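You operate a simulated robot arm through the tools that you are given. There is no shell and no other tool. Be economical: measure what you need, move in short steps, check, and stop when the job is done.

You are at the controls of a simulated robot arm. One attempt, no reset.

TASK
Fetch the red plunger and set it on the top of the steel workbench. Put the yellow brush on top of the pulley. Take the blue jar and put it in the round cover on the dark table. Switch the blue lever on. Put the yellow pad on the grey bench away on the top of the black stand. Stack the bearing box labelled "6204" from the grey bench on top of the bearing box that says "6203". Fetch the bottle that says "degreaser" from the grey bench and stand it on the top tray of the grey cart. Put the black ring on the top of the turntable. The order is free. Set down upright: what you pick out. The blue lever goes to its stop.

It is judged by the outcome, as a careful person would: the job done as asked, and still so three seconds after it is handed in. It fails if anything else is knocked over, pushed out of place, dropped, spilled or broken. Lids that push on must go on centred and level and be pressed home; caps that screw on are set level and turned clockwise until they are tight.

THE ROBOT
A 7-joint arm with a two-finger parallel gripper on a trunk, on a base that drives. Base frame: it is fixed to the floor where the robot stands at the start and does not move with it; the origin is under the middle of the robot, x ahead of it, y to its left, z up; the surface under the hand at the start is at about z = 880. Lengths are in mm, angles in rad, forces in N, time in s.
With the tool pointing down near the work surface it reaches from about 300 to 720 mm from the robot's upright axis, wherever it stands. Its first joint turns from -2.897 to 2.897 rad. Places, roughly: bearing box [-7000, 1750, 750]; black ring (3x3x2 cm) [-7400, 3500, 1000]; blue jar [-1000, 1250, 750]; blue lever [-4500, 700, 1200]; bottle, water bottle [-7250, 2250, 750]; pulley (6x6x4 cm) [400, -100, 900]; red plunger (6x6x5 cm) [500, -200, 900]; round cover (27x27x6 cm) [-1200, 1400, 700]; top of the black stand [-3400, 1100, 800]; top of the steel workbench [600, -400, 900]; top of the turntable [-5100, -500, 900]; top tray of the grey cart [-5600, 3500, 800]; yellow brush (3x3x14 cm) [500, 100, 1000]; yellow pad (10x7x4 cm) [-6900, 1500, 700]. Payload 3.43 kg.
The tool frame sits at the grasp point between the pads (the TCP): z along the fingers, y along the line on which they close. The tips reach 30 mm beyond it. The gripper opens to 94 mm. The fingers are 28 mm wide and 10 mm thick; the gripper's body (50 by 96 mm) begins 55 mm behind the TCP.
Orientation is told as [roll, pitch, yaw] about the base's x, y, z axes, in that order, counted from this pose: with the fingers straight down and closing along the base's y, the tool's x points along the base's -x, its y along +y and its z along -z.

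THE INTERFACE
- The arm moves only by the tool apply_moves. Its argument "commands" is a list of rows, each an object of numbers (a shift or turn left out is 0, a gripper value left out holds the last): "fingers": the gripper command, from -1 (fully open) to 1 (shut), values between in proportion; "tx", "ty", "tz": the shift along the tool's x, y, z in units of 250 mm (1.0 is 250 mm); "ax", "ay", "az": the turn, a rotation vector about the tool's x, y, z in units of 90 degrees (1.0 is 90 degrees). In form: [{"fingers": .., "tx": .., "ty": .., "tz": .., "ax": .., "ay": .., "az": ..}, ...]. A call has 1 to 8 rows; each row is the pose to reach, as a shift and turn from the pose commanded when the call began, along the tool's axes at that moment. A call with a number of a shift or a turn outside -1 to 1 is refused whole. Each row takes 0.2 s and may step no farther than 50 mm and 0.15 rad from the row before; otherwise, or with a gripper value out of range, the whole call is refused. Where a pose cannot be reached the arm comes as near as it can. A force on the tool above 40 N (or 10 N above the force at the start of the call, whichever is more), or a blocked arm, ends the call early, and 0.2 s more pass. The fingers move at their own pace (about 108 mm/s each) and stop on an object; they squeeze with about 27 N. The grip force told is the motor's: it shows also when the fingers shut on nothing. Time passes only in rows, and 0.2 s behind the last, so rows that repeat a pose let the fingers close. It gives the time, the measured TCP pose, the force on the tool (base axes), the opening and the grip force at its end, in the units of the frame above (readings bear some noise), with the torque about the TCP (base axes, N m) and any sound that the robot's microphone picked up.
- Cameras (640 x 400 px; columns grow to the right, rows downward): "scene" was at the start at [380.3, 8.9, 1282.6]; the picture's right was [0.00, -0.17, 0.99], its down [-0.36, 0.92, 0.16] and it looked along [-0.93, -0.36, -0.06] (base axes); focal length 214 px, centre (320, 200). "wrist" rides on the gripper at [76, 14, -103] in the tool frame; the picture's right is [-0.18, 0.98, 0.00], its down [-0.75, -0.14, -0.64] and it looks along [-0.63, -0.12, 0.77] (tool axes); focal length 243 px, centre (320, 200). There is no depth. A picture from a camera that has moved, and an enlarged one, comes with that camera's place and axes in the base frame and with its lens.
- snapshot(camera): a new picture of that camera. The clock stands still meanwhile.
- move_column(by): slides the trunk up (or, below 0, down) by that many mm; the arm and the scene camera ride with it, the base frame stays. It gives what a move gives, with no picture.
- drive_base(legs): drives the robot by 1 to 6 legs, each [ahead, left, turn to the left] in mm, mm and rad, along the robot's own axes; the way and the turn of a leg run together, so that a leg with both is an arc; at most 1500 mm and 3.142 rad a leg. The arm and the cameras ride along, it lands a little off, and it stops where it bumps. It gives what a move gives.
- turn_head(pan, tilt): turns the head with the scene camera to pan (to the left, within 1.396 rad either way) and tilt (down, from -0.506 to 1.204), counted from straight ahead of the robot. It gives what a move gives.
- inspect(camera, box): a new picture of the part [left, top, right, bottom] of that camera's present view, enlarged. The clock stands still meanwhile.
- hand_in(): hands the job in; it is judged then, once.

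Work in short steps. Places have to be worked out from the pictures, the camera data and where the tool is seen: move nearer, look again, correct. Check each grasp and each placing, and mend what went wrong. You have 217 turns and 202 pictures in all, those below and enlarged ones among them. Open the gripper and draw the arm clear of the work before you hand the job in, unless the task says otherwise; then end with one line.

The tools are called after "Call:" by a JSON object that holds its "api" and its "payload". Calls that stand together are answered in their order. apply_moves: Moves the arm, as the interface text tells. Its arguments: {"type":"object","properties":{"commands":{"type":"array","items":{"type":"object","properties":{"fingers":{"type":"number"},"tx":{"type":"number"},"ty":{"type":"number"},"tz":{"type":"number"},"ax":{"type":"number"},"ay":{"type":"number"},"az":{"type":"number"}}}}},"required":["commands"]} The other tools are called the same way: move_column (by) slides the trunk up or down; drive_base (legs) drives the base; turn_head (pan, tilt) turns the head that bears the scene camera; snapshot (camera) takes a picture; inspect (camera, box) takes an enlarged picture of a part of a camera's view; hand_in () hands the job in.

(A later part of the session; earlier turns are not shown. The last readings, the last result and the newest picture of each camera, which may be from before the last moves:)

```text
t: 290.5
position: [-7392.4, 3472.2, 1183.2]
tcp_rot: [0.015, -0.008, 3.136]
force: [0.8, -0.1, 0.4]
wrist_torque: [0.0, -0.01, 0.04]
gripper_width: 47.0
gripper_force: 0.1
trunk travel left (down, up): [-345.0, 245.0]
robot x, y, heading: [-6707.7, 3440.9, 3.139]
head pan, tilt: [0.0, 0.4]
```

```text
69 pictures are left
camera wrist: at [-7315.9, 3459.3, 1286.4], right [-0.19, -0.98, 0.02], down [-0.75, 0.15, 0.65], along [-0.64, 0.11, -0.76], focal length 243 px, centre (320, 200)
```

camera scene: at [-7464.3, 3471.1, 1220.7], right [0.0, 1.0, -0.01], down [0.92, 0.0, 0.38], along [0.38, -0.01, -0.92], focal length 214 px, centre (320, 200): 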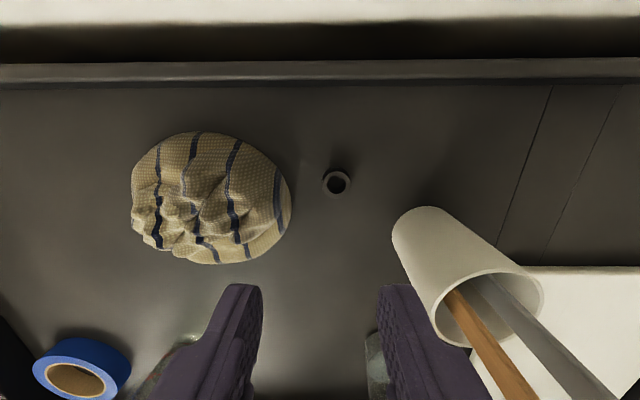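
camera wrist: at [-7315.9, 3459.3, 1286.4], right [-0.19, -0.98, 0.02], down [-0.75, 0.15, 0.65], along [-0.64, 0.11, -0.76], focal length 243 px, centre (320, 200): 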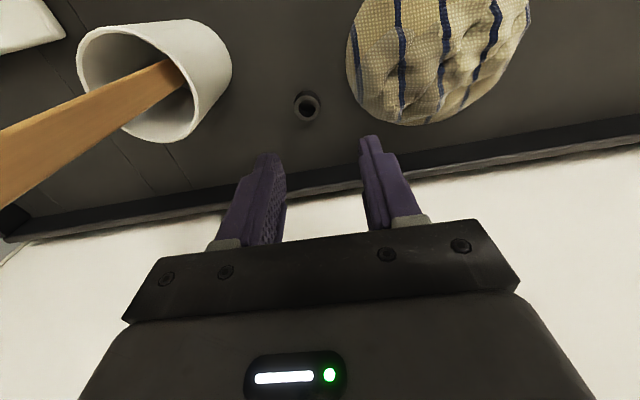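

Ring centre (-7403, 3485), top ≈1029. I shift over it and descend to z≈1065, then check.

Call:
{"api": "apply_moves", "payload": {"commands": [{"tx": -0.042, "ty": -0.05}, {"tx": -0.042, "ty": -0.05, "tz": 0.18}, {"tx": -0.042, "ty": -0.05, "tz": 0.36}, {"tx": -0.042, "ty": -0.05, "tz": 0.47}]}}

Call:
{"api": "snapshot", "payload": {"camera": "scene"}}

Call:
{"api": "snapshot", "payload": {"camera": "wrist"}}

```text
t: 291.5
position: [-7402.8, 3483.3, 1064.2]
tcp_rot: [0.014, -0.01, 3.136]
force: [0.1, 0.0, -0.3]
wrist_torque: [-0.01, -0.01, -0.02]
gripper_width: 47.0
gripper_force: 0.0
trunk travel left (down, up): [-345.0, 245.0]
robot x, y, heading: [-6710.2, 3440.8, 3.136]
head pan, tilt: [0.0, 0.4]
```

```text
68 pictures are left
camera scene: at [-7475.1, 3483.1, 1102.5], right [0.0, 1.0, -0.01], down [0.92, 0.0, 0.38], along [0.38, -0.01, -0.92], focal length 214 px, centre (320, 200)
```

scene: 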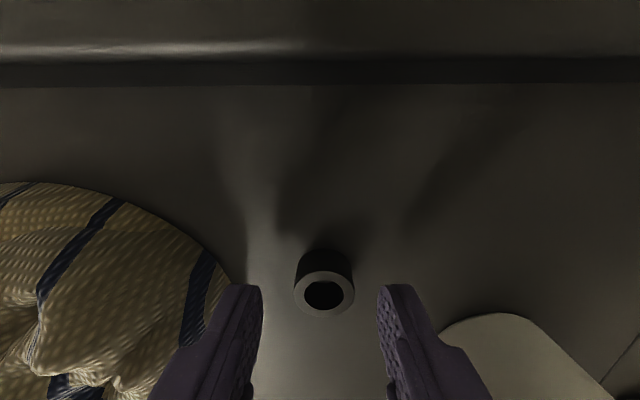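

```text
67 pictures are left
camera wrist: at [-7326.6, 3471.3, 1168.1], right [-0.19, -0.98, 0.02], down [-0.75, 0.15, 0.65], along [-0.64, 0.11, -0.76], focal length 243 px, centre (320, 200)
```

wrist: 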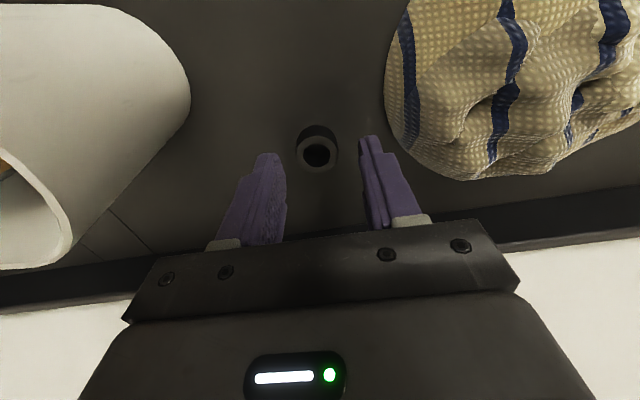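

Ring is centred between the fingers. I narrow the opening to keep off the cloth, go down to z≈1044 and close.

Call:
{"api": "apply_moves", "payload": {"commands": [{"fingers": 0.15, "tx": 0.004, "ty": -0.008}, {"tx": 0.004, "ty": -0.008, "tz": 0.04}, {"tx": 0.004, "ty": -0.008, "tz": 0.076}, {"tx": 0.004, "ty": -0.008, "tz": 0.076, "fingers": 0.5}, {"tx": 0.004, "ty": -0.008, "tz": 0.076, "fingers": 1}, {"tx": 0.004, "ty": -0.008, "tz": 0.076, "fingers": 1}]}}

Call:
{"api": "apply_moves", "payload": {"commands": [{"tz": -0.04}, {"tz": -0.2}, {"tz": -0.38}, {"tz": -0.56}, {"tz": -0.74}]}}

Call:
{"api": "snapshot", "payload": {"camera": "scene"}}

Call:
{"api": "snapshot", "payload": {"camera": "wrist"}}

```text
t: 292.9
position: [-7401.1, 3487.1, 1047.9]
tcp_rot: [0.014, -0.01, 3.137]
force: [0.1, 7.3, 7.1]
wrist_torque: [0.38, -0.01, 0.1]
gripper_width: 24.9
gripper_force: 27.5
trunk travel left (down, up): [-345.0, 245.0]
robot x, y, heading: [-6711.1, 3439.6, 3.137]
head pan, tilt: [0.0, 0.4]
```

```text
t: 294.1
position: [-7398.5, 3489.1, 1235.3]
tcp_rot: [0.015, -0.008, 3.136]
force: [0.1, 0.2, 0.1]
wrist_torque: [0.01, 0.01, -0.02]
gripper_width: 24.8
gripper_force: 27.5
trunk travel left (down, up): [-345.0, 245.0]
robot x, y, heading: [-6709.9, 3439.6, 3.133]
head pan, tilt: [0.0, 0.4]
```

```text
66 pictures are left
camera scene: at [-7471.9, 3489.3, 1272.4], right [0.01, 1.0, -0.01], down [0.92, 0.0, 0.38], along [0.38, -0.01, -0.92], focal length 214 px, centre (320, 200)
```

scene: 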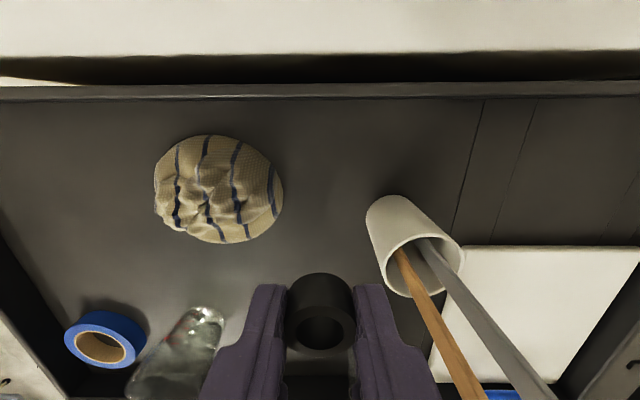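

```text
65 pictures are left
camera wrist: at [-7323.4, 3477.4, 1338.0], right [-0.19, -0.98, 0.02], down [-0.75, 0.15, 0.65], along [-0.64, 0.11, -0.76], focal length 243 px, centre (320, 200)
```

wrist: 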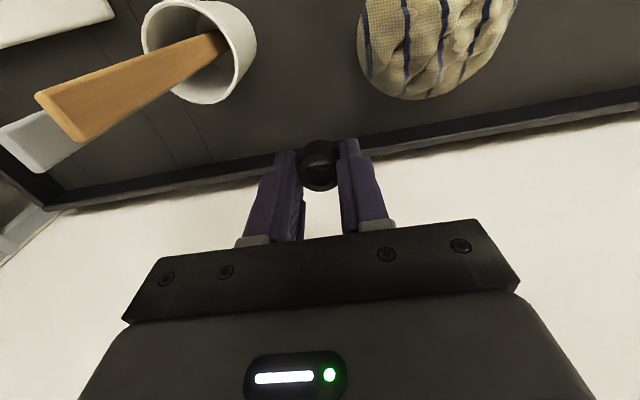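

The ring is held. I draw the hand back, then drive round to look into the shed where the turntable stands.

Call:
{"api": "apply_moves", "payload": {"commands": [{"tx": 0.18}, {"tx": 0.36}, {"tx": 0.54}, {"tx": 0.72}, {"tx": 0.9}]}}

Call:
{"api": "drive_base", "payload": {"legs": [[-400, 0, 0], [0, 1400, 0], [0, 750, 0], [0, 0, 1.571], [0, 1000, 0]]}}

Call:
{"api": "turn_head", "payload": {"pan": 0, "tilt": -0.5}}

Call:
{"api": "snapshot", "payload": {"camera": "scene"}}

Call:
{"api": "snapshot", "payload": {"camera": "wrist"}}

```text
t: 295.3
position: [-7170.7, 3487.0, 1227.9]
tcp_rot: [0.015, -0.009, 3.136]
force: [-1.1, 0.2, 0.4]
wrist_torque: [-0.02, 0.02, -0.02]
gripper_width: 24.6
gripper_force: 27.2
trunk travel left (down, up): [-345.0, 245.0]
robot x, y, heading: [-6707.7, 3439.5, 3.133]
head pan, tilt: [0.0, 0.4]
```

```text
t: 316.6
position: [-5373.2, 828.0, 1228.2]
tcp_rot: [0.012, -0.009, -1.563]
force: [0.3, -0.2, 0.4]
wrist_torque: [0.01, 0.03, 0.0]
gripper_width: 23.7
gripper_force: 26.6
trunk travel left (down, up): [-345.0, 245.0]
robot x, y, heading: [-5333.2, 1291.1, -1.563]
head pan, tilt: [0.0, 0.4]
```

```text
t: 317.9
position: [-5372.9, 826.8, 1227.3]
tcp_rot: [0.014, -0.009, -1.561]
force: [0.0, 0.6, 0.0]
wrist_torque: [0.02, 0.01, -0.04]
gripper_width: 23.4
gripper_force: 26.7
trunk travel left (down, up): [-345.0, 245.0]
robot x, y, heading: [-5330.6, 1292.4, -1.559]
head pan, tilt: [0.0, -0.499]
```

```text
64 pictures are left
camera scene: at [-5372.2, 676.2, 1291.8], right [-1.0, -0.01, -0.01], down [0.0, 0.87, -0.49], along [0.02, -0.49, -0.87], focal length 214 px, centre (320, 200)
```

scene: 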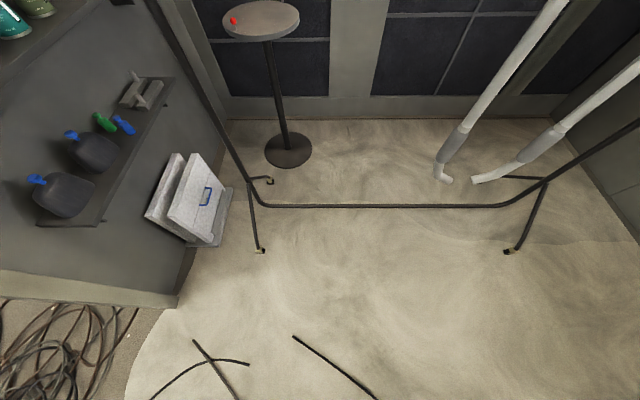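

```text
63 pictures are left
camera wrist: at [-5361.6, 905.2, 1331.2], right [0.98, -0.18, 0.01], down [-0.14, -0.75, 0.65], along [-0.1, -0.64, -0.76], focal length 243 px, centre (320, 200)
```

wrist: 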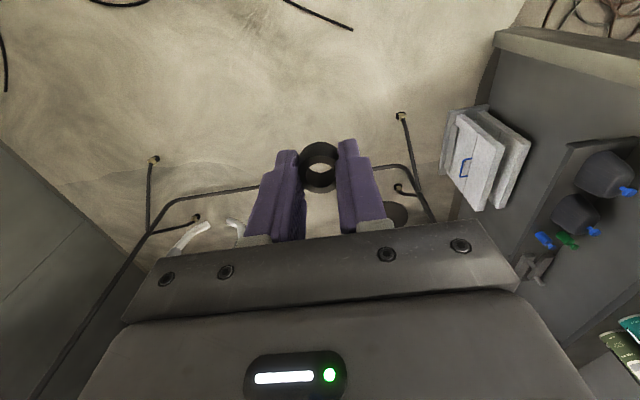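

The turntable stands behind a rolling rack whose foot bar is near y≈30–60; its disc is large (r≈170, centre ≈(-5085, -512), top z≈855), so its near part should be reachable. I drive in carefully between the rack's front feet, and look.

Call:
{"api": "drive_base", "payload": {"legs": [[0, 50, 0], [700, 0, 0]]}}

Call:
{"api": "snapshot", "payload": {"camera": "scene"}}

Call:
{"api": "turn_head", "payload": {"pan": 0, "tilt": 0.5}}

Call:
{"api": "snapshot", "payload": {"camera": "scene"}}

```text
t: 322.2
position: [-5307.5, 119.9, 1229.3]
tcp_rot: [0.014, -0.01, -1.549]
force: [0.6, 0.8, -0.2]
wrist_torque: [0.0, 0.04, -0.06]
gripper_width: 23.6
gripper_force: 26.8
trunk travel left (down, up): [-345.0, 245.0]
robot x, y, heading: [-5275.0, 585.2, -1.546]
head pan, tilt: [0.0, -0.499]
```

```text
62 pictures are left
camera scene: at [-5304.1, -31.8, 1291.6], right [-1.0, -0.02, -0.01], down [-0.01, 0.87, -0.49], along [0.02, -0.49, -0.87], focal length 214 px, centre (320, 200)
```

scene: 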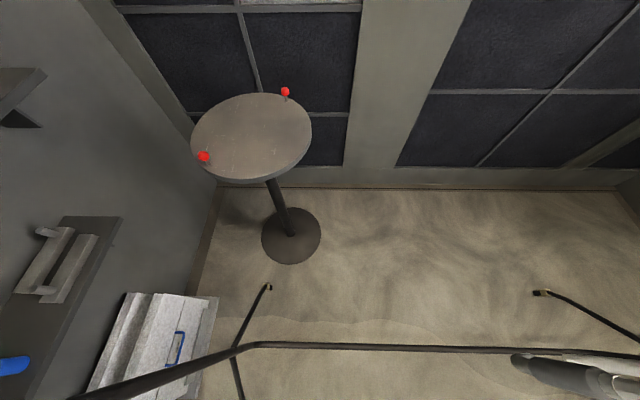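

```text
t: 323.5
position: [-5307.3, 119.0, 1228.0]
tcp_rot: [0.014, -0.009, -1.548]
force: [0.0, 0.3, 0.0]
wrist_torque: [-0.01, 0.0, 0.02]
gripper_width: 23.4
gripper_force: 27.1
trunk travel left (down, up): [-345.0, 245.0]
robot x, y, heading: [-5268.0, 583.3, -1.546]
head pan, tilt: [0.0, 0.499]
```

```text
61 pictures are left
camera scene: at [-5305.7, 54.5, 1267.1], right [-1.0, -0.02, -0.01], down [-0.03, 0.88, 0.47], along [0.0, 0.47, -0.88], focal length 214 px, centre (320, 200)
```

scene: 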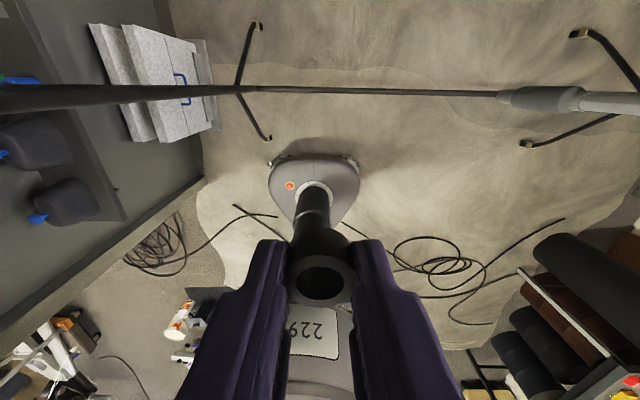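

Rack bar at y≈77, my base front ≈215 ahead of the axis; turntable centre (-5096, -481), top z≈852, r≈172. I drive up to y≈322 and aim for (-5119, -366), well inside the rim.

Call:
{"api": "drive_base", "payload": {"legs": [[0, 15, 0], [258, 0, 0]]}}

Call:
{"api": "move_column", "payload": {"by": -140}}

Call:
{"api": "snapshot", "payload": {"camera": "scene"}}

Call:
{"api": "snapshot", "payload": {"camera": "wrist"}}

```text
t: 325.3
position: [-5381.0, 26.2, 1217.7]
tcp_rot: [0.035, 0.014, -1.65]
force: [0.9, -0.9, -0.8]
wrist_torque: [0.12, 0.06, 0.04]
gripper_width: 23.8
gripper_force: 27.4
trunk travel left (down, up): [-345.0, 245.0]
robot x, y, heading: [-5282.9, 482.6, -1.67]
head pan, tilt: [0.0, 0.499]
stopped in leg 2: the robot was blocked; the commanded pose is now the measured one
```

```text
t: 327.0
position: [-5373.1, 1.0, 1074.1]
tcp_rot: [0.036, 0.02, -1.633]
force: [0.1, 0.3, 0.1]
wrist_torque: [0.02, 0.0, 0.02]
gripper_width: 23.6
gripper_force: 27.6
trunk travel left (down, up): [-205.0, 385.0]
robot x, y, heading: [-5278.2, 464.9, -1.642]
head pan, tilt: [0.0, 0.499]
```

```text
60 pictures are left
camera scene: at [-5377.1, -64.0, 1111.5], right [-1.0, 0.06, -0.04], down [0.04, 0.87, 0.5], along [0.06, 0.49, -0.87], focal length 214 px, centre (320, 200)
```

scene: 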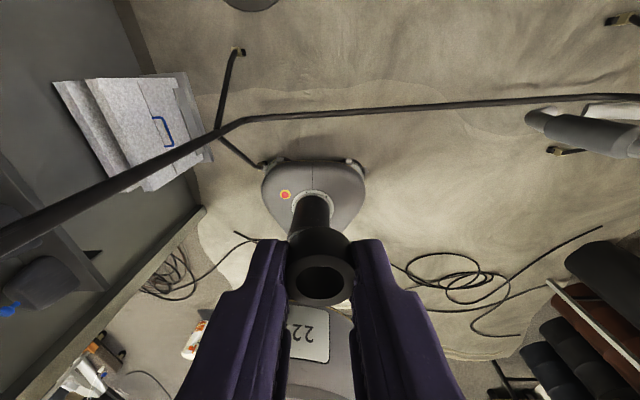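

```text
59 pictures are left
camera wrist: at [-5357.6, 76.0, 1180.0], right [0.97, -0.25, 0.03], down [-0.21, -0.75, 0.62], along [-0.13, -0.61, -0.78], focal length 243 px, centre (320, 200)
```

wrist: 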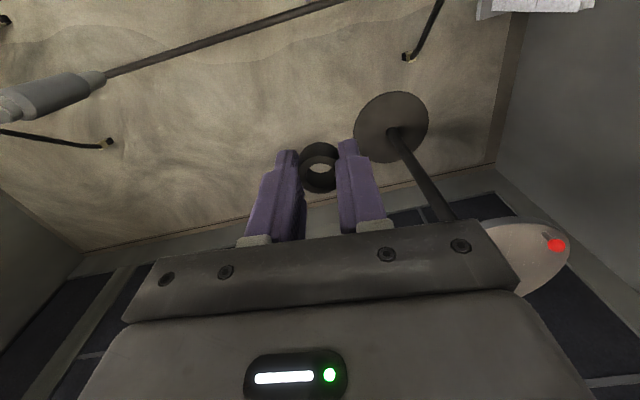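

The base's corner met the rack's front foot (it seems not to have moved). I back off, shift 80 mm away from that foot, straighten and go in again.

Call:
{"api": "drive_base", "payload": {"legs": [[-60, 0, 0.07], [0, -90, 0], [120, 0, 0]]}}

Call:
{"api": "snapshot", "payload": {"camera": "scene"}}

```text
t: 329.5
position: [-5426.3, -65.2, 1073.8]
tcp_rot: [0.036, 0.02, -1.566]
force: [-1.2, 0.1, -0.2]
wrist_torque: [0.03, 0.01, 0.0]
gripper_width: 23.7
gripper_force: 26.7
trunk travel left (down, up): [-205.0, 385.0]
robot x, y, heading: [-5362.0, 408.9, -1.577]
head pan, tilt: [0.0, 0.499]
```

```text
58 pictures are left
camera scene: at [-5427.6, -131.1, 1111.0], right [-1.0, 0.0, -0.04], down [-0.02, 0.87, 0.5], along [0.03, 0.5, -0.87], focal length 214 px, centre (320, 200)
```

scene: 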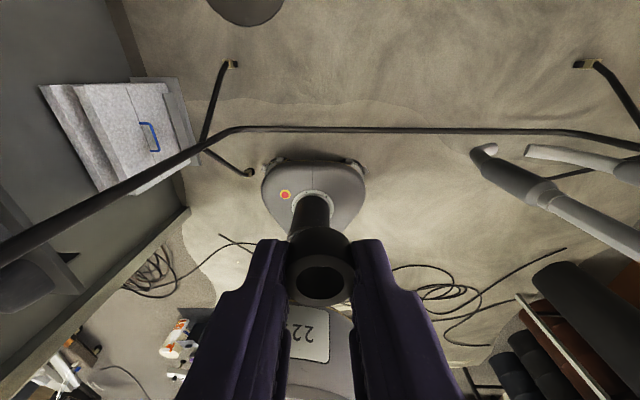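

Clear of the foot by ~50 mm; the bar is ~119 mm ahead of the base. I advance 95 mm, then point the head to see the turntable.

Call:
{"api": "drive_base", "payload": {"legs": [[95, 0, 0]]}}

Call:
{"api": "turn_head", "payload": {"pan": 0.5, "tilt": -0.3}}

Call:
{"api": "snapshot", "payload": {"camera": "scene"}}

Call:
{"api": "snapshot", "payload": {"camera": "wrist"}}

```text
t: 330.6
position: [-5427.5, -122.8, 1074.3]
tcp_rot: [0.037, 0.018, -1.566]
force: [-0.4, -0.3, 0.5]
wrist_torque: [0.01, 0.01, 0.02]
gripper_width: 22.9
gripper_force: 27.7
trunk travel left (down, up): [-205.0, 385.0]
robot x, y, heading: [-5368.3, 346.8, -1.572]
head pan, tilt: [0.0, 0.499]
stopped in leg 1: the robot was blocked; the commanded pose is now the measured one
```

```text
t: 331.7
position: [-5428.1, -123.1, 1074.0]
tcp_rot: [0.036, 0.021, -1.564]
force: [0.4, -0.2, 0.6]
wrist_torque: [-0.01, -0.01, 0.0]
gripper_width: 23.4
gripper_force: 26.8
trunk travel left (down, up): [-205.0, 385.0]
robot x, y, heading: [-5367.8, 345.5, -1.575]
head pan, tilt: [0.499, -0.3]
```

```text
57 pictures are left
camera scene: at [-5390.5, -261.2, 1133.1], right [-0.86, 0.01, -0.51], down [0.14, 0.96, -0.23], along [0.49, -0.28, -0.83], focal length 214 px, centre (320, 200)
```

scene: 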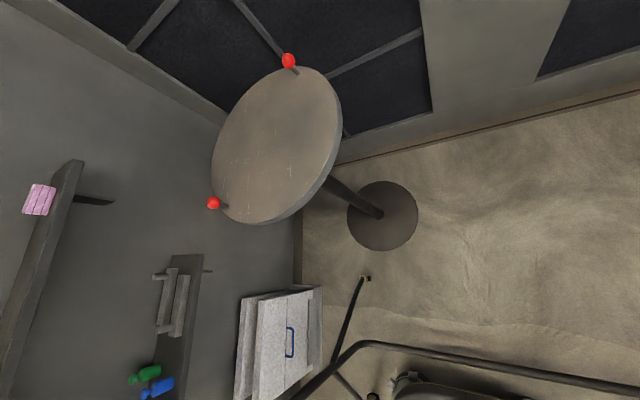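

```text
56 pictures are left
camera wrist: at [-5417.8, -48.4, 1179.7], right [0.98, -0.18, 0.03], down [-0.16, -0.77, 0.62], along [-0.09, -0.62, -0.78], focal length 243 px, centre (320, 200)
```

wrist: 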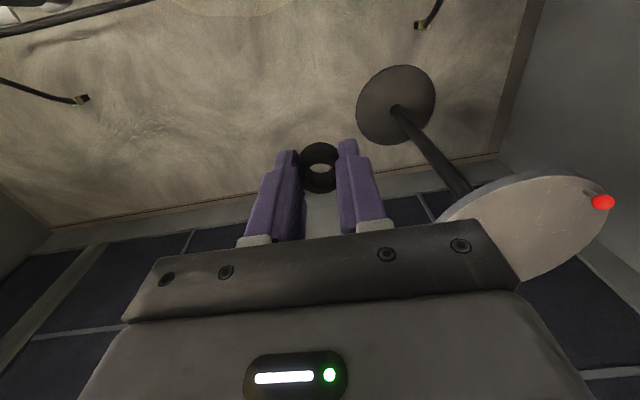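

The base is now against the rack's bar, so I ease back 8 mm. The near part of the disc is ~750 mm away, reachable with the hand tipped ~25° forward. First I move the hand across, level, at z≈1050.

Call:
{"api": "drive_base", "payload": {"legs": [[-8, 0, 0]]}}

Call:
{"api": "apply_moves", "payload": {"commands": [{"tx": -0.1, "ty": 0.15}, {"tx": -0.2, "ty": 0.3}, {"tx": -0.3, "ty": 0.45}, {"tx": -0.4, "ty": 0.6}, {"tx": -0.48, "ty": 0.74}]}}

Call:
{"api": "apply_moves", "payload": {"commands": [{"ay": -0.07}, {"ay": -0.14}, {"ay": -0.21}, {"ay": -0.28}]}}

Call:
{"api": "turn_head", "payload": {"pan": 0, "tilt": 0.3}}

Call:
{"api": "snapshot", "payload": {"camera": "scene"}}

Call:
{"api": "snapshot", "payload": {"camera": "wrist"}}

```text
t: 332.4
position: [-5427.8, -115.0, 1073.5]
tcp_rot: [0.037, 0.02, -1.566]
force: [-0.1, -0.1, -0.6]
wrist_torque: [-0.03, -0.03, 0.0]
gripper_width: 23.3
gripper_force: 26.5
trunk travel left (down, up): [-205.0, 385.0]
robot x, y, heading: [-5362.8, 354.6, -1.575]
head pan, tilt: [0.499, -0.3]
```

```text
t: 333.6
position: [-5239.8, -236.6, 1078.7]
tcp_rot: [0.035, 0.023, -1.566]
force: [-0.9, 0.0, 0.2]
wrist_torque: [0.01, 0.0, -0.03]
gripper_width: 23.3
gripper_force: 26.8
trunk travel left (down, up): [-205.0, 385.0]
robot x, y, heading: [-5366.3, 353.2, -1.572]
head pan, tilt: [0.499, -0.3]
```

```text
t: 334.6
position: [-5241.3, -234.3, 1079.4]
tcp_rot: [0.04, -0.422, -1.58]
force: [0.3, -0.6, -0.2]
wrist_torque: [-0.03, 0.01, -0.02]
gripper_width: 23.6
gripper_force: 26.7
trunk travel left (down, up): [-205.0, 385.0]
robot x, y, heading: [-5369.6, 358.1, -1.578]
head pan, tilt: [0.499, -0.3]
```

```text
t: 335.6
position: [-5241.5, -235.3, 1078.9]
tcp_rot: [0.041, -0.42, -1.58]
force: [-0.5, 1.1, -0.4]
wrist_torque: [-0.04, 0.04, -0.01]
gripper_width: 23.1
gripper_force: 26.8
trunk travel left (down, up): [-205.0, 385.0]
robot x, y, heading: [-5367.9, 355.0, -1.575]
head pan, tilt: [0.0, 0.3]
```

```text
55 pictures are left
camera scene: at [-5243.2, -296.4, 1145.3], right [-1.0, -0.01, -0.04], down [0.0, 0.99, -0.12], along [0.04, -0.12, -0.99], focal length 214 px, centre (320, 200)
```

scene: 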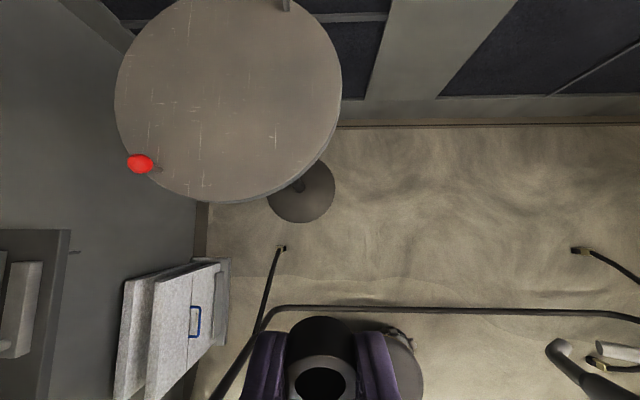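

```text
54 pictures are left
camera wrist: at [-5230.9, -122.4, 1143.1], right [0.98, -0.16, 0.11], down [-0.17, -0.43, 0.89], along [-0.1, -0.89, -0.45], focal length 243 px, centre (320, 200)
```

wrist: 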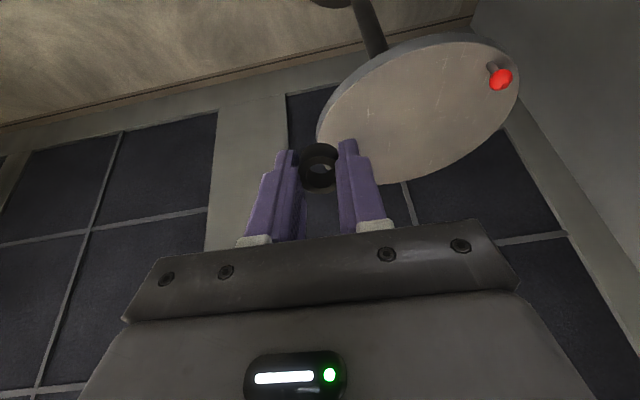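

Disc centre refined to (-5092, -498), r=170; I aim the ring at (-5127, -388). I move the tipped hand above that point, at z≈960.

Call:
{"api": "apply_moves", "payload": {"commands": [{"tx": -0.063, "ty": 0.086, "tz": 0.133}, {"tx": -0.127, "ty": 0.172, "tz": 0.265}, {"tx": -0.19, "ty": 0.259, "tz": 0.398}, {"tx": -0.254, "ty": 0.345, "tz": 0.53}, {"tx": -0.317, "ty": 0.431, "tz": 0.663}]}}

Call:
{"api": "snapshot", "payload": {"camera": "scene"}}

Call:
{"api": "snapshot", "payload": {"camera": "wrist"}}

```text
t: 336.9
position: [-5127.9, -375.7, 959.5]
tcp_rot: [0.038, -0.417, -1.582]
force: [0.2, -0.4, 0.4]
wrist_torque: [0.03, 0.01, -0.01]
gripper_width: 23.2
gripper_force: 26.8
trunk travel left (down, up): [-205.0, 385.0]
robot x, y, heading: [-5363.8, 356.7, -1.574]
head pan, tilt: [0.0, 0.3]
```

```text
53 pictures are left
camera scene: at [-5129.4, -436.3, 1026.1], right [-1.0, 0.0, -0.04], down [0.0, 0.99, -0.12], along [0.04, -0.12, -0.99], focal length 214 px, centre (320, 200)
```

scene: 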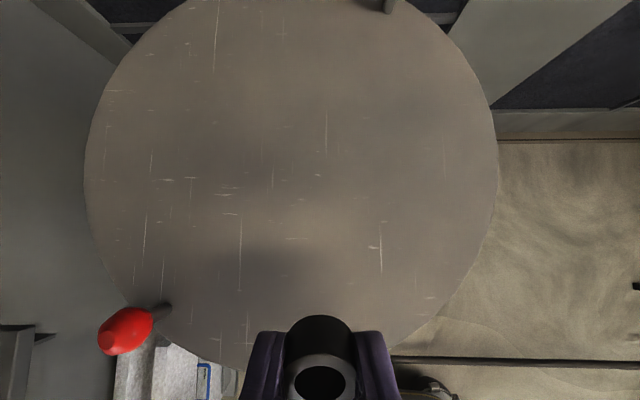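

```text
52 pictures are left
camera wrist: at [-5116.9, -262.4, 1024.1], right [0.98, -0.16, 0.11], down [-0.17, -0.43, 0.89], along [-0.1, -0.89, -0.45], focal length 243 px, centre (320, 200)
```

wrist: 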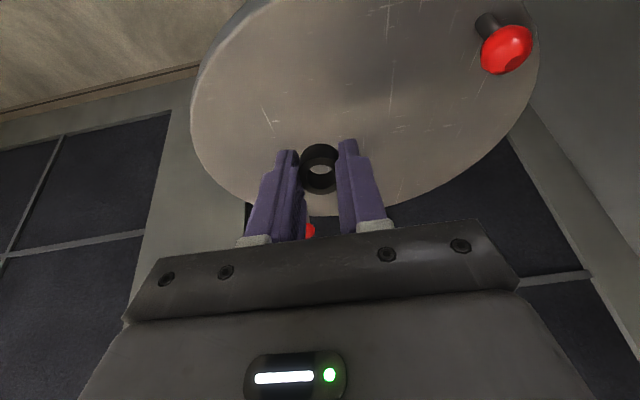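

Well reachable; I go 35 mm further in over the disc and down to z≈910.

Call:
{"api": "apply_moves", "payload": {"commands": [{"tx": -0.06, "ty": 0.02, "tz": 0.03}, {"tx": -0.1, "ty": 0.03, "tz": 0.1}, {"tx": -0.046, "ty": 0.03, "tz": 0.24}]}}

Call:
{"api": "turn_head", "payload": {"pan": 0, "tilt": 0.6}}

Call:
{"api": "snapshot", "payload": {"camera": "scene"}}

Call:
{"api": "snapshot", "payload": {"camera": "wrist"}}

```text
t: 337.6
position: [-5127.7, -375.0, 960.8]
tcp_rot: [0.04, -0.419, -1.58]
force: [0.3, 0.7, 0.2]
wrist_torque: [-0.03, -0.01, -0.01]
gripper_width: 23.4
gripper_force: 27.0
out of reach, approached as far as the arm can: row 1, 2, 3
trunk travel left (down, up): [-205.0, 385.0]
robot x, y, heading: [-5366.6, 355.5, -1.573]
head pan, tilt: [0.0, 0.3]
```

```text
t: 338.4
position: [-5127.8, -373.7, 961.0]
tcp_rot: [0.039, -0.418, -1.581]
force: [-0.8, 0.1, -0.6]
wrist_torque: [0.02, 0.02, 0.0]
gripper_width: 23.3
gripper_force: 26.8
trunk travel left (down, up): [-205.0, 385.0]
robot x, y, heading: [-5365.3, 354.5, -1.577]
head pan, tilt: [0.0, 0.6]
```

```text
51 pictures are left
camera scene: at [-5129.3, -408.8, 1020.5], right [-1.0, -0.01, -0.04], down [-0.01, 0.98, 0.18], along [0.03, 0.18, -0.98], focal length 214 px, centre (320, 200)
```

scene: 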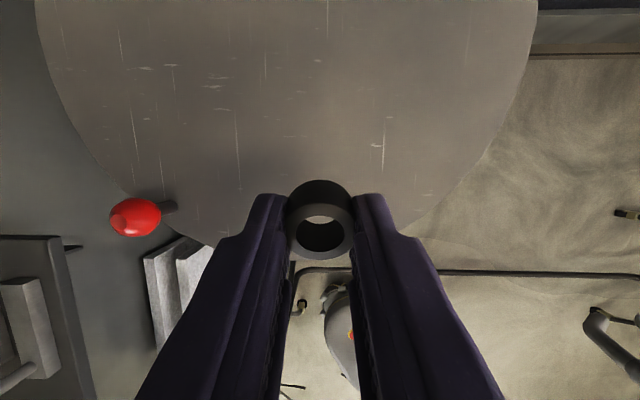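

```text
50 pictures are left
camera wrist: at [-5117.1, -261.9, 1024.9], right [0.98, -0.16, 0.11], down [-0.17, -0.43, 0.89], along [-0.1, -0.89, -0.45], focal length 243 px, centre (320, 200)
```

wrist: 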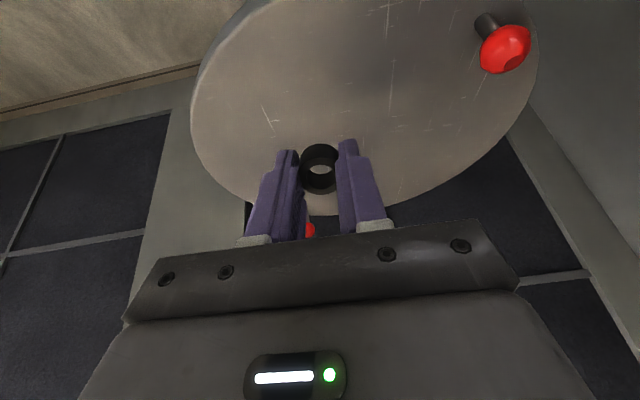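

The arm is at its limit here, but the ring is over the disc, ~54 mm inside the rim. I lower with the trunk.

Call:
{"api": "move_column", "payload": {"by": -60}}

Call:
{"api": "snapshot", "payload": {"camera": "wrist"}}

Call:
{"api": "snapshot", "payload": {"camera": "scene"}}

```text
t: 339.4
position: [-5127.2, -375.0, 901.4]
tcp_rot: [0.039, -0.419, -1.582]
force: [0.3, 0.4, -0.9]
wrist_torque: [-0.02, 0.03, 0.0]
gripper_width: 23.5
gripper_force: 27.4
trunk travel left (down, up): [-145.0, 445.0]
robot x, y, heading: [-5369.6, 353.9, -1.574]
head pan, tilt: [0.0, 0.6]
```

```text
49 pictures are left
camera wrist: at [-5117.2, -261.8, 965.1], right [0.98, -0.16, 0.11], down [-0.17, -0.43, 0.89], along [-0.1, -0.89, -0.45], focal length 243 px, centre (320, 200)
```

wrist: 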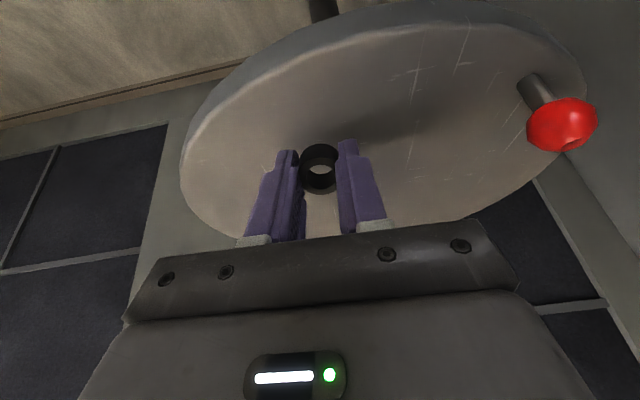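

```text
48 pictures are left
camera scene: at [-5129.4, -408.6, 960.8], right [-1.0, -0.01, -0.04], down [-0.01, 0.98, 0.18], along [0.03, 0.18, -0.98], focal length 214 px, centre (320, 200)
```

scene: 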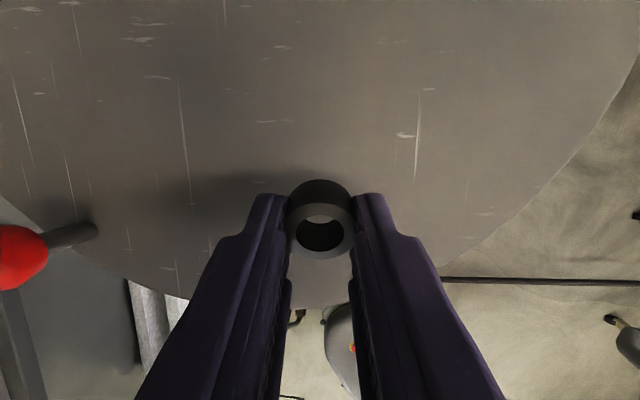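

Call:
{"api": "move_column", "payload": {"by": -10}}

Call:
{"api": "move_column", "payload": {"by": -4}}

Call:
{"api": "inspect", "payload": {"camera": "wrist", "box": [240, 100, 400, 220]}}

```text
t: 340.0
position: [-5127.3, -374.2, 894.0]
tcp_rot: [0.041, -0.425, -1.58]
force: [0.0, -2.8, 14.9]
wrist_torque: [-0.06, 0.21, -0.01]
gripper_width: 23.5
gripper_force: 27.4
trunk travel left (down, up): [-135.0, 455.0]
robot x, y, heading: [-5363.5, 355.5, -1.573]
head pan, tilt: [0.0, 0.6]
```

```text
t: 340.6
position: [-5127.8, -376.5, 894.1]
tcp_rot: [0.04, -0.431, -1.581]
force: [-0.3, 0.7, 13.1]
wrist_torque: [0.04, 0.2, -0.01]
gripper_width: 23.3
gripper_force: 27.1
trunk travel left (down, up): [-131.0, 459.0]
robot x, y, heading: [-5366.6, 356.2, -1.575]
head pan, tilt: [0.0, 0.6]
stopped: the force on the tool passed its limit at 41 N (the readings are from after the stop); the commanded pose is now the measured one
```

```text
3.33 times, centred on (320, 160) of wrist
camera zoom: at [-5117.1, -262.8, 956.3], right [0.98, -0.16, 0.11], down [-0.17, -0.42, 0.89], along [-0.1, -0.9, -0.44], focal length 809 px, centre (320, 333)
```

zoom: 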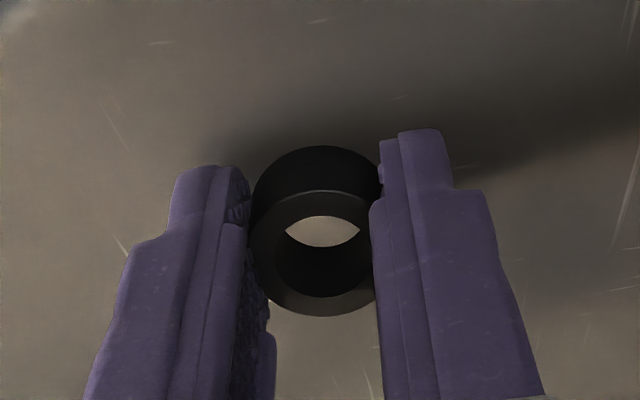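

The ring's edge touches the disc. I ease 2 mm up and open the fingers so it settles flat.

Call:
{"api": "move_column", "payload": {"by": 2}}

Call:
{"api": "apply_moves", "payload": {"commands": [{"fingers": 0.42}, {"fingers": 0.3}, {"fingers": 0.1}, {"fingers": 0.0}, {"fingers": 0.0}]}}

Call:
{"api": "snapshot", "payload": {"camera": "wrist"}}

Call:
{"api": "snapshot", "payload": {"camera": "scene"}}

```text
t: 341.1
position: [-5128.3, -376.6, 893.7]
tcp_rot: [0.039, -0.428, -1.582]
force: [-0.4, -1.8, 8.9]
wrist_torque: [-0.06, 0.15, -0.01]
gripper_width: 23.4
gripper_force: 26.5
trunk travel left (down, up): [-133.0, 457.0]
robot x, y, heading: [-5365.4, 356.0, -1.578]
head pan, tilt: [0.0, 0.6]
```

```text
t: 342.3
position: [-5126.9, -375.8, 893.5]
tcp_rot: [0.041, -0.43, -1.581]
force: [2.9, -4.3, 12.8]
wrist_torque: [-0.18, 0.19, 0.15]
gripper_width: 45.0
gripper_force: 0.1
trunk travel left (down, up): [-133.0, 457.0]
robot x, y, heading: [-5365.4, 354.4, -1.573]
head pan, tilt: [0.0, 0.6]
```

```text
46 pictures are left
camera wrist: at [-5116.7, -263.0, 957.0], right [0.98, -0.16, 0.11], down [-0.17, -0.42, 0.89], along [-0.1, -0.89, -0.44], focal length 243 px, centre (320, 200)
```

wrist: 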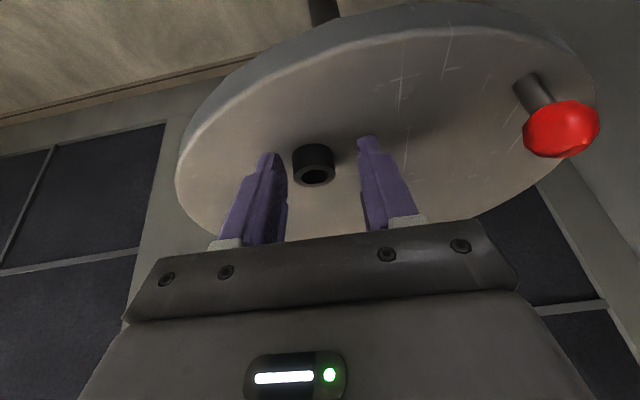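

```text
45 pictures are left
camera scene: at [-5128.8, -409.8, 954.0], right [-1.0, -0.01, -0.04], down [-0.01, 0.99, 0.17], along [0.04, 0.17, -0.98], focal length 214 px, centre (320, 200)
```

scene: 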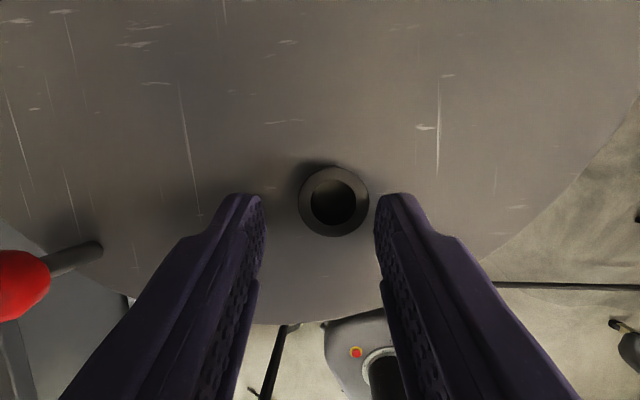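

The ring lies flat on the turntable. I raise the trunk straight up and check.

Call:
{"api": "move_column", "payload": {"by": 180}}

Call:
{"api": "snapshot", "payload": {"camera": "scene"}}

```text
t: 344.3
position: [-5127.7, -376.7, 1071.7]
tcp_rot: [0.041, -0.427, -1.581]
force: [-0.6, 0.5, 0.3]
wrist_torque: [0.0, 0.02, 0.02]
gripper_width: 47.2
gripper_force: 0.1
trunk travel left (down, up): [-313.0, 277.0]
robot x, y, heading: [-5364.8, 355.9, -1.578]
head pan, tilt: [0.0, 0.6]
```

```text
44 pictures are left
camera scene: at [-5128.8, -410.4, 1132.8], right [-1.0, -0.01, -0.04], down [-0.01, 0.99, 0.17], along [0.03, 0.17, -0.98], focal length 214 px, centre (320, 200)
```

scene: 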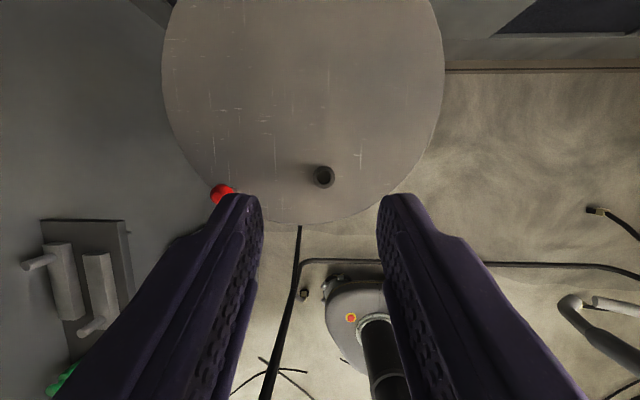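

The ring is flat on the disc. I bring the hand back in, level it, back out of the shed, and drive to the bench for the pad.

Call:
{"api": "apply_moves", "payload": {"commands": [{"tx": 0.12, "ty": -0.11, "tz": -0.055, "ay": 0.034}, {"tx": 0.24, "ty": -0.22, "tz": -0.11, "ay": 0.068}, {"tx": 0.36, "ty": -0.33, "tz": -0.165, "ay": 0.102}, {"tx": 0.48, "ty": -0.44, "tz": -0.22, "ay": 0.136}, {"tx": 0.6, "ty": -0.55, "tz": -0.275, "ay": 0.17}, {"tx": 0.72, "ty": -0.66, "tz": -0.33, "ay": 0.204}, {"tx": 0.84, "ty": -0.77, "tz": -0.385, "ay": 0.238}, {"tx": 0.96, "ty": -0.88, "tz": -0.44, "ay": 0.27}]}}

Call:
{"api": "drive_base", "payload": {"legs": [[-900, 0, 0], [0, 0, -1.571], [950, 0, 0], [0, -240, 0]]}}

Call:
{"api": "turn_head", "payload": {"pan": 0, "tilt": 0.1}}

Call:
{"api": "snapshot", "payload": {"camera": "scene"}}

```text
t: 346.3
position: [-5346.7, -88.4, 1046.6]
tcp_rot: [-0.01, 0.036, -1.546]
force: [-0.3, -0.7, -0.1]
wrist_torque: [0.01, -0.01, -0.01]
gripper_width: 47.3
gripper_force: 0.0
trunk travel left (down, up): [-313.0, 277.0]
robot x, y, heading: [-5364.3, 356.4, -1.565]
head pan, tilt: [0.0, 0.6]
stopped in row 8: the arm was blocked; the commanded pose is now the measured one
```

```text
t: 347.9
position: [-5383.4, 19.6, 1012.7]
tcp_rot: [-0.253, 0.055, -1.366]
force: [1.3, 1.0, 0.9]
wrist_torque: [-0.03, 0.03, -0.02]
gripper_width: 47.2
gripper_force: 0.0
trunk travel left (down, up): [-313.0, 277.0]
robot x, y, heading: [-5387.4, 489.0, -1.544]
head pan, tilt: [0.0, 0.6]
stopped in leg 1: the robot was blocked; the commanded pose is now the measured one
```

```text
t: 348.9
position: [-5301.3, -58.2, 1000.5]
tcp_rot: [-0.192, 0.061, -0.881]
force: [-0.1, 0.0, -0.5]
wrist_torque: [0.0, -0.01, -0.04]
gripper_width: 46.9
gripper_force: 0.1
trunk travel left (down, up): [-313.0, 277.0]
robot x, y, heading: [-5611.3, 406.6, -1.067]
head pan, tilt: [0.0, 0.099]
```

```text
43 pictures are left
camera scene: at [-5230.2, -133.7, 1031.7], right [-0.75, -0.63, 0.19], down [-0.61, 0.77, 0.16], along [-0.25, 0.0, -0.97], focal length 214 px, centre (320, 200)
```

scene: 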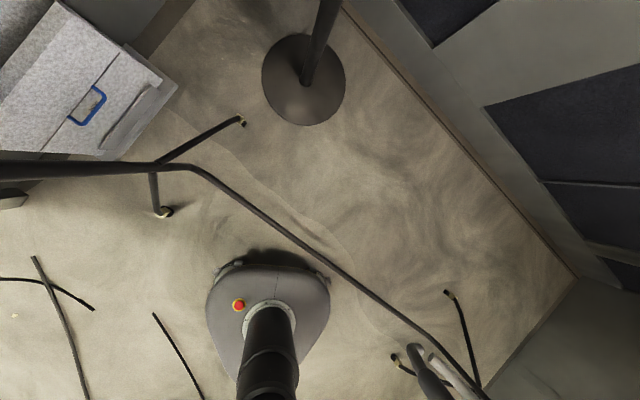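

The arm was blocked and the base has twisted: my elbow probably met the rack's upper rail. I look around before doing anything.

Call:
{"api": "turn_head", "payload": {"pan": 1.3, "tilt": 0.6}}

Call:
{"api": "snapshot", "payload": {"camera": "scene"}}

Call:
{"api": "turn_head", "payload": {"pan": -1.3, "tilt": 0.6}}

Call:
{"api": "snapshot", "payload": {"camera": "scene"}}

```text
t: 350.4
position: [-5388.0, 12.2, 1069.9]
tcp_rot: [-0.167, -0.114, -0.947]
force: [0.8, -1.3, -2.0]
wrist_torque: [0.13, 0.13, 0.0]
gripper_width: 47.0
gripper_force: 0.1
trunk travel left (down, up): [-313.0, 277.0]
robot x, y, heading: [-5599.5, 367.7, -1.112]
head pan, tilt: [1.3, 0.6]
```

```text
42 pictures are left
camera scene: at [-5278.3, 34.4, 1166.2], right [-0.29, -0.33, -0.9], down [-0.91, 0.39, 0.15], along [0.3, 0.86, -0.41], focal length 214 px, centre (320, 200)
```

scene: 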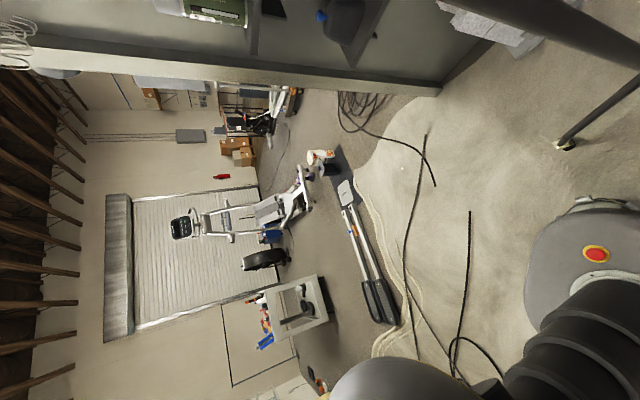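

```text
t: 352.7
position: [-5282.6, 120.2, 1069.0]
tcp_rot: [-0.187, -0.085, -1.397]
force: [-1.6, 0.1, -0.1]
wrist_torque: [-0.01, -0.14, 0.09]
gripper_width: 46.9
gripper_force: 0.0
trunk travel left (down, up): [-313.0, 277.0]
robot x, y, heading: [-5358.7, 478.4, -1.521]
head pan, tilt: [-1.3, 0.6]
```

```text
41 pictures are left
camera scene: at [-5337.7, 63.6, 1193.3], right [-0.1, 0.07, 0.99], down [0.41, 0.91, -0.02], along [-0.91, 0.41, -0.12], focal length 214 px, centre (320, 200)
```

scene: 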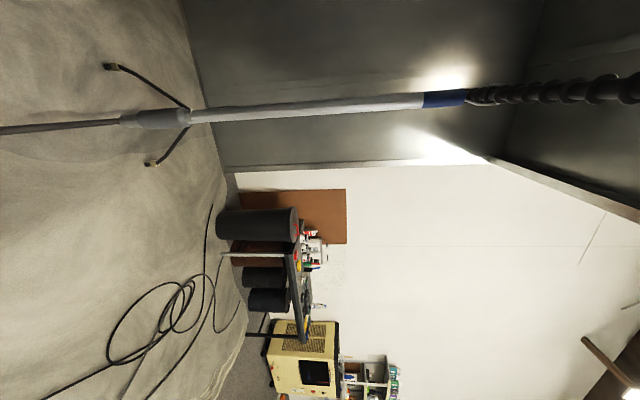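

A helical rail runs along x at y≈80, z≈1550; my folded elbow rose on its far side when the trunk was up. Lowering the trunk should free it, so I do that first.

Call:
{"api": "move_column", "payload": {"by": -150}}

Call:
{"api": "move_column", "payload": {"by": -140}}

Call:
{"api": "turn_head", "payload": {"pan": 0, "tilt": 0.4}}

Call:
{"api": "snapshot", "payload": {"camera": "scene"}}

```text
t: 353.0
position: [-5373.6, -22.6, 1015.3]
tcp_rot: [-0.051, -0.001, -1.331]
force: [-8.5, -1.5, 1.1]
wrist_torque: [0.0, -0.63, -0.13]
gripper_width: 46.8
gripper_force: 0.1
trunk travel left (down, up): [-311.0, 279.0]
robot x, y, heading: [-5351.2, 450.6, -1.491]
head pan, tilt: [-1.3, 0.6]
stopped: the arm was blocked; the commanded pose is now the measured one
```

```text
t: 353.5
position: [-5344.0, 11.0, 1009.5]
tcp_rot: [-0.189, 0.007, -1.23]
force: [-0.8, -1.4, 0.7]
wrist_torque: [0.02, -0.05, 0.03]
gripper_width: 46.9
gripper_force: 0.0
trunk travel left (down, up): [-298.0, 292.0]
robot x, y, heading: [-5407.3, 456.2, -1.389]
head pan, tilt: [-1.3, 0.6]
stopped: the arm was blocked; the commanded pose is now the measured one
```

```text
t: 354.9
position: [-5312.4, -73.0, 1013.3]
tcp_rot: [-0.242, 0.01, -0.844]
force: [-0.3, 0.0, -0.6]
wrist_torque: [0.0, -0.01, 0.03]
gripper_width: 47.2
gripper_force: 0.1
trunk travel left (down, up): [-298.0, 292.0]
robot x, y, heading: [-5572.6, 361.2, -1.026]
head pan, tilt: [0.0, 0.4]
```

```text
40 pictures are left
camera scene: at [-5255.8, -123.9, 1048.5], right [-0.72, -0.65, 0.24], down [-0.54, 0.75, 0.39], along [-0.43, 0.15, -0.89], focal length 214 px, centre (320, 200)
```

scene: 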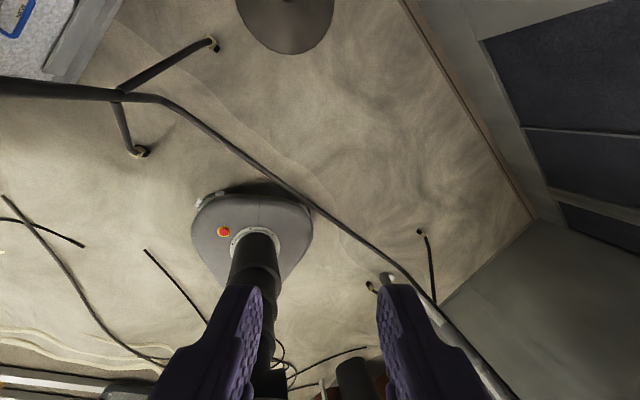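

Still blocked. I look up from other head angles to see where the arm is caught.

Call:
{"api": "turn_head", "payload": {"pan": -1.39, "tilt": 1.0}}

Call:
{"api": "snapshot", "payload": {"camera": "scene"}}

Call:
{"api": "turn_head", "payload": {"pan": 1.39, "tilt": 1.0}}

Call:
{"api": "snapshot", "payload": {"camera": "scene"}}

Call:
{"api": "turn_head", "payload": {"pan": -1.39, "tilt": 0.0}}

Call:
{"api": "snapshot", "payload": {"camera": "scene"}}

```text
t: 356.5
position: [-5308.6, -73.6, 1013.9]
tcp_rot: [-0.241, 0.007, -0.843]
force: [0.1, -0.1, 0.4]
wrist_torque: [0.0, 0.01, 0.02]
gripper_width: 47.1
gripper_force: 0.0
trunk travel left (down, up): [-298.0, 292.0]
robot x, y, heading: [-5573.3, 360.7, -1.028]
head pan, tilt: [-1.389, 1.0]
```

```text
39 pictures are left
camera scene: at [-5321.1, -117.3, 1143.1], right [0.05, 0.03, 1.0], down [0.27, 0.96, -0.05], along [-0.96, 0.27, 0.04], focal length 214 px, centre (320, 200)
```

scene: 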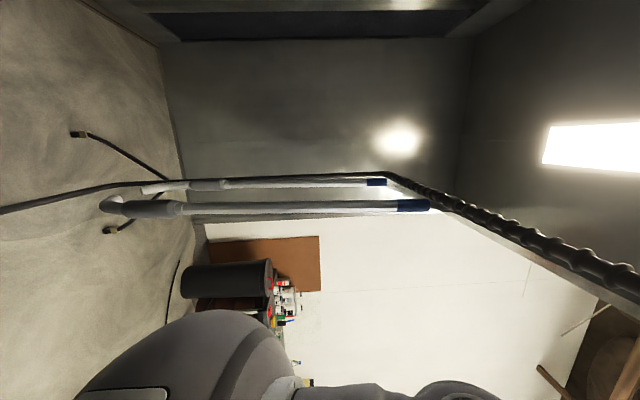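

```text
t: 358.9
position: [-5308.4, -71.3, 1013.4]
tcp_rot: [-0.242, 0.007, -0.842]
force: [0.0, -0.8, 0.0]
wrist_torque: [0.0, -0.01, 0.03]
gripper_width: 47.1
gripper_force: 0.1
trunk travel left (down, up): [-298.0, 292.0]
robot x, y, heading: [-5566.4, 357.9, -1.025]
head pan, tilt: [1.389, 1.0]
```

```text
38 pictures are left
camera scene: at [-5221.4, -27.5, 1111.1], right [-0.31, -0.27, -0.91], down [-0.93, -0.11, 0.35], along [-0.19, 0.96, -0.22], focal length 214 px, centre (320, 200)
```

scene: 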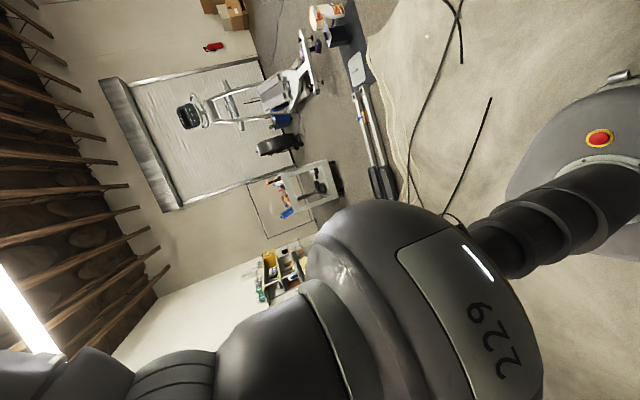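

```text
t: 361.4
position: [-5307.5, -71.1, 1014.1]
tcp_rot: [-0.239, 0.005, -0.843]
force: [0.0, -0.6, 0.2]
wrist_torque: [-0.01, -0.01, 0.04]
gripper_width: 47.0
gripper_force: 0.1
trunk travel left (down, up): [-298.0, 292.0]
robot x, y, heading: [-5566.6, 363.2, -1.032]
head pan, tilt: [-1.389, 0.0]
```

```text
37 pictures are left
camera scene: at [-5277.2, -193.8, 1144.9], right [0.05, 0.03, 1.0], down [-0.67, 0.75, 0.0], along [-0.74, -0.66, 0.06], focal length 214 px, centre (320, 200)
```

scene: 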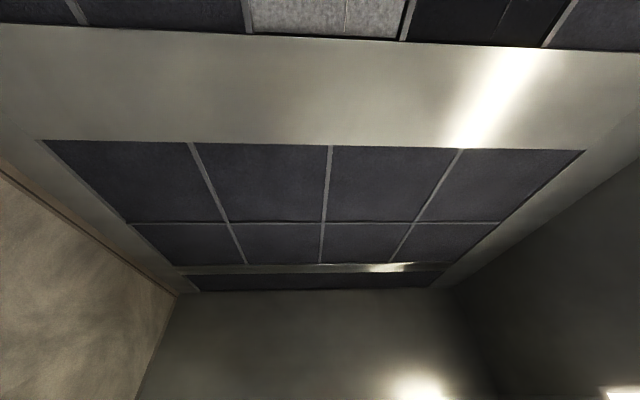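

The arm now looks free and below the rail (elbow on the near side), with the base turned to heading -1.03. I try a small back-off and watch.

Call:
{"api": "drive_base", "payload": {"legs": [[-100, 0, 0]]}}

Call:
{"api": "move_column", "payload": {"by": -40}}

```text
t: 362.1
position: [-5366.2, 57.0, 1164.7]
tcp_rot: [-0.208, -0.514, -0.812]
force: [-5.9, 6.2, -0.2]
wrist_torque: [-0.52, -0.49, 0.11]
gripper_width: 46.8
gripper_force: 0.2
trunk travel left (down, up): [-298.0, 292.0]
robot x, y, heading: [-5561.2, 363.8, -1.053]
head pan, tilt: [-1.389, 0.0]
stopped in leg 1: the robot was blocked; the commanded pose is now the measured one
```

```text
t: 362.9
position: [-5377.4, 61.4, 1078.2]
tcp_rot: [-0.217, -0.333, -0.854]
force: [2.3, 5.1, 0.0]
wrist_torque: [-0.43, 0.15, -0.05]
gripper_width: 47.0
gripper_force: 0.1
trunk travel left (down, up): [-258.0, 332.0]
robot x, y, heading: [-5555.0, 362.7, -1.048]
head pan, tilt: [-1.389, 0.0]
```

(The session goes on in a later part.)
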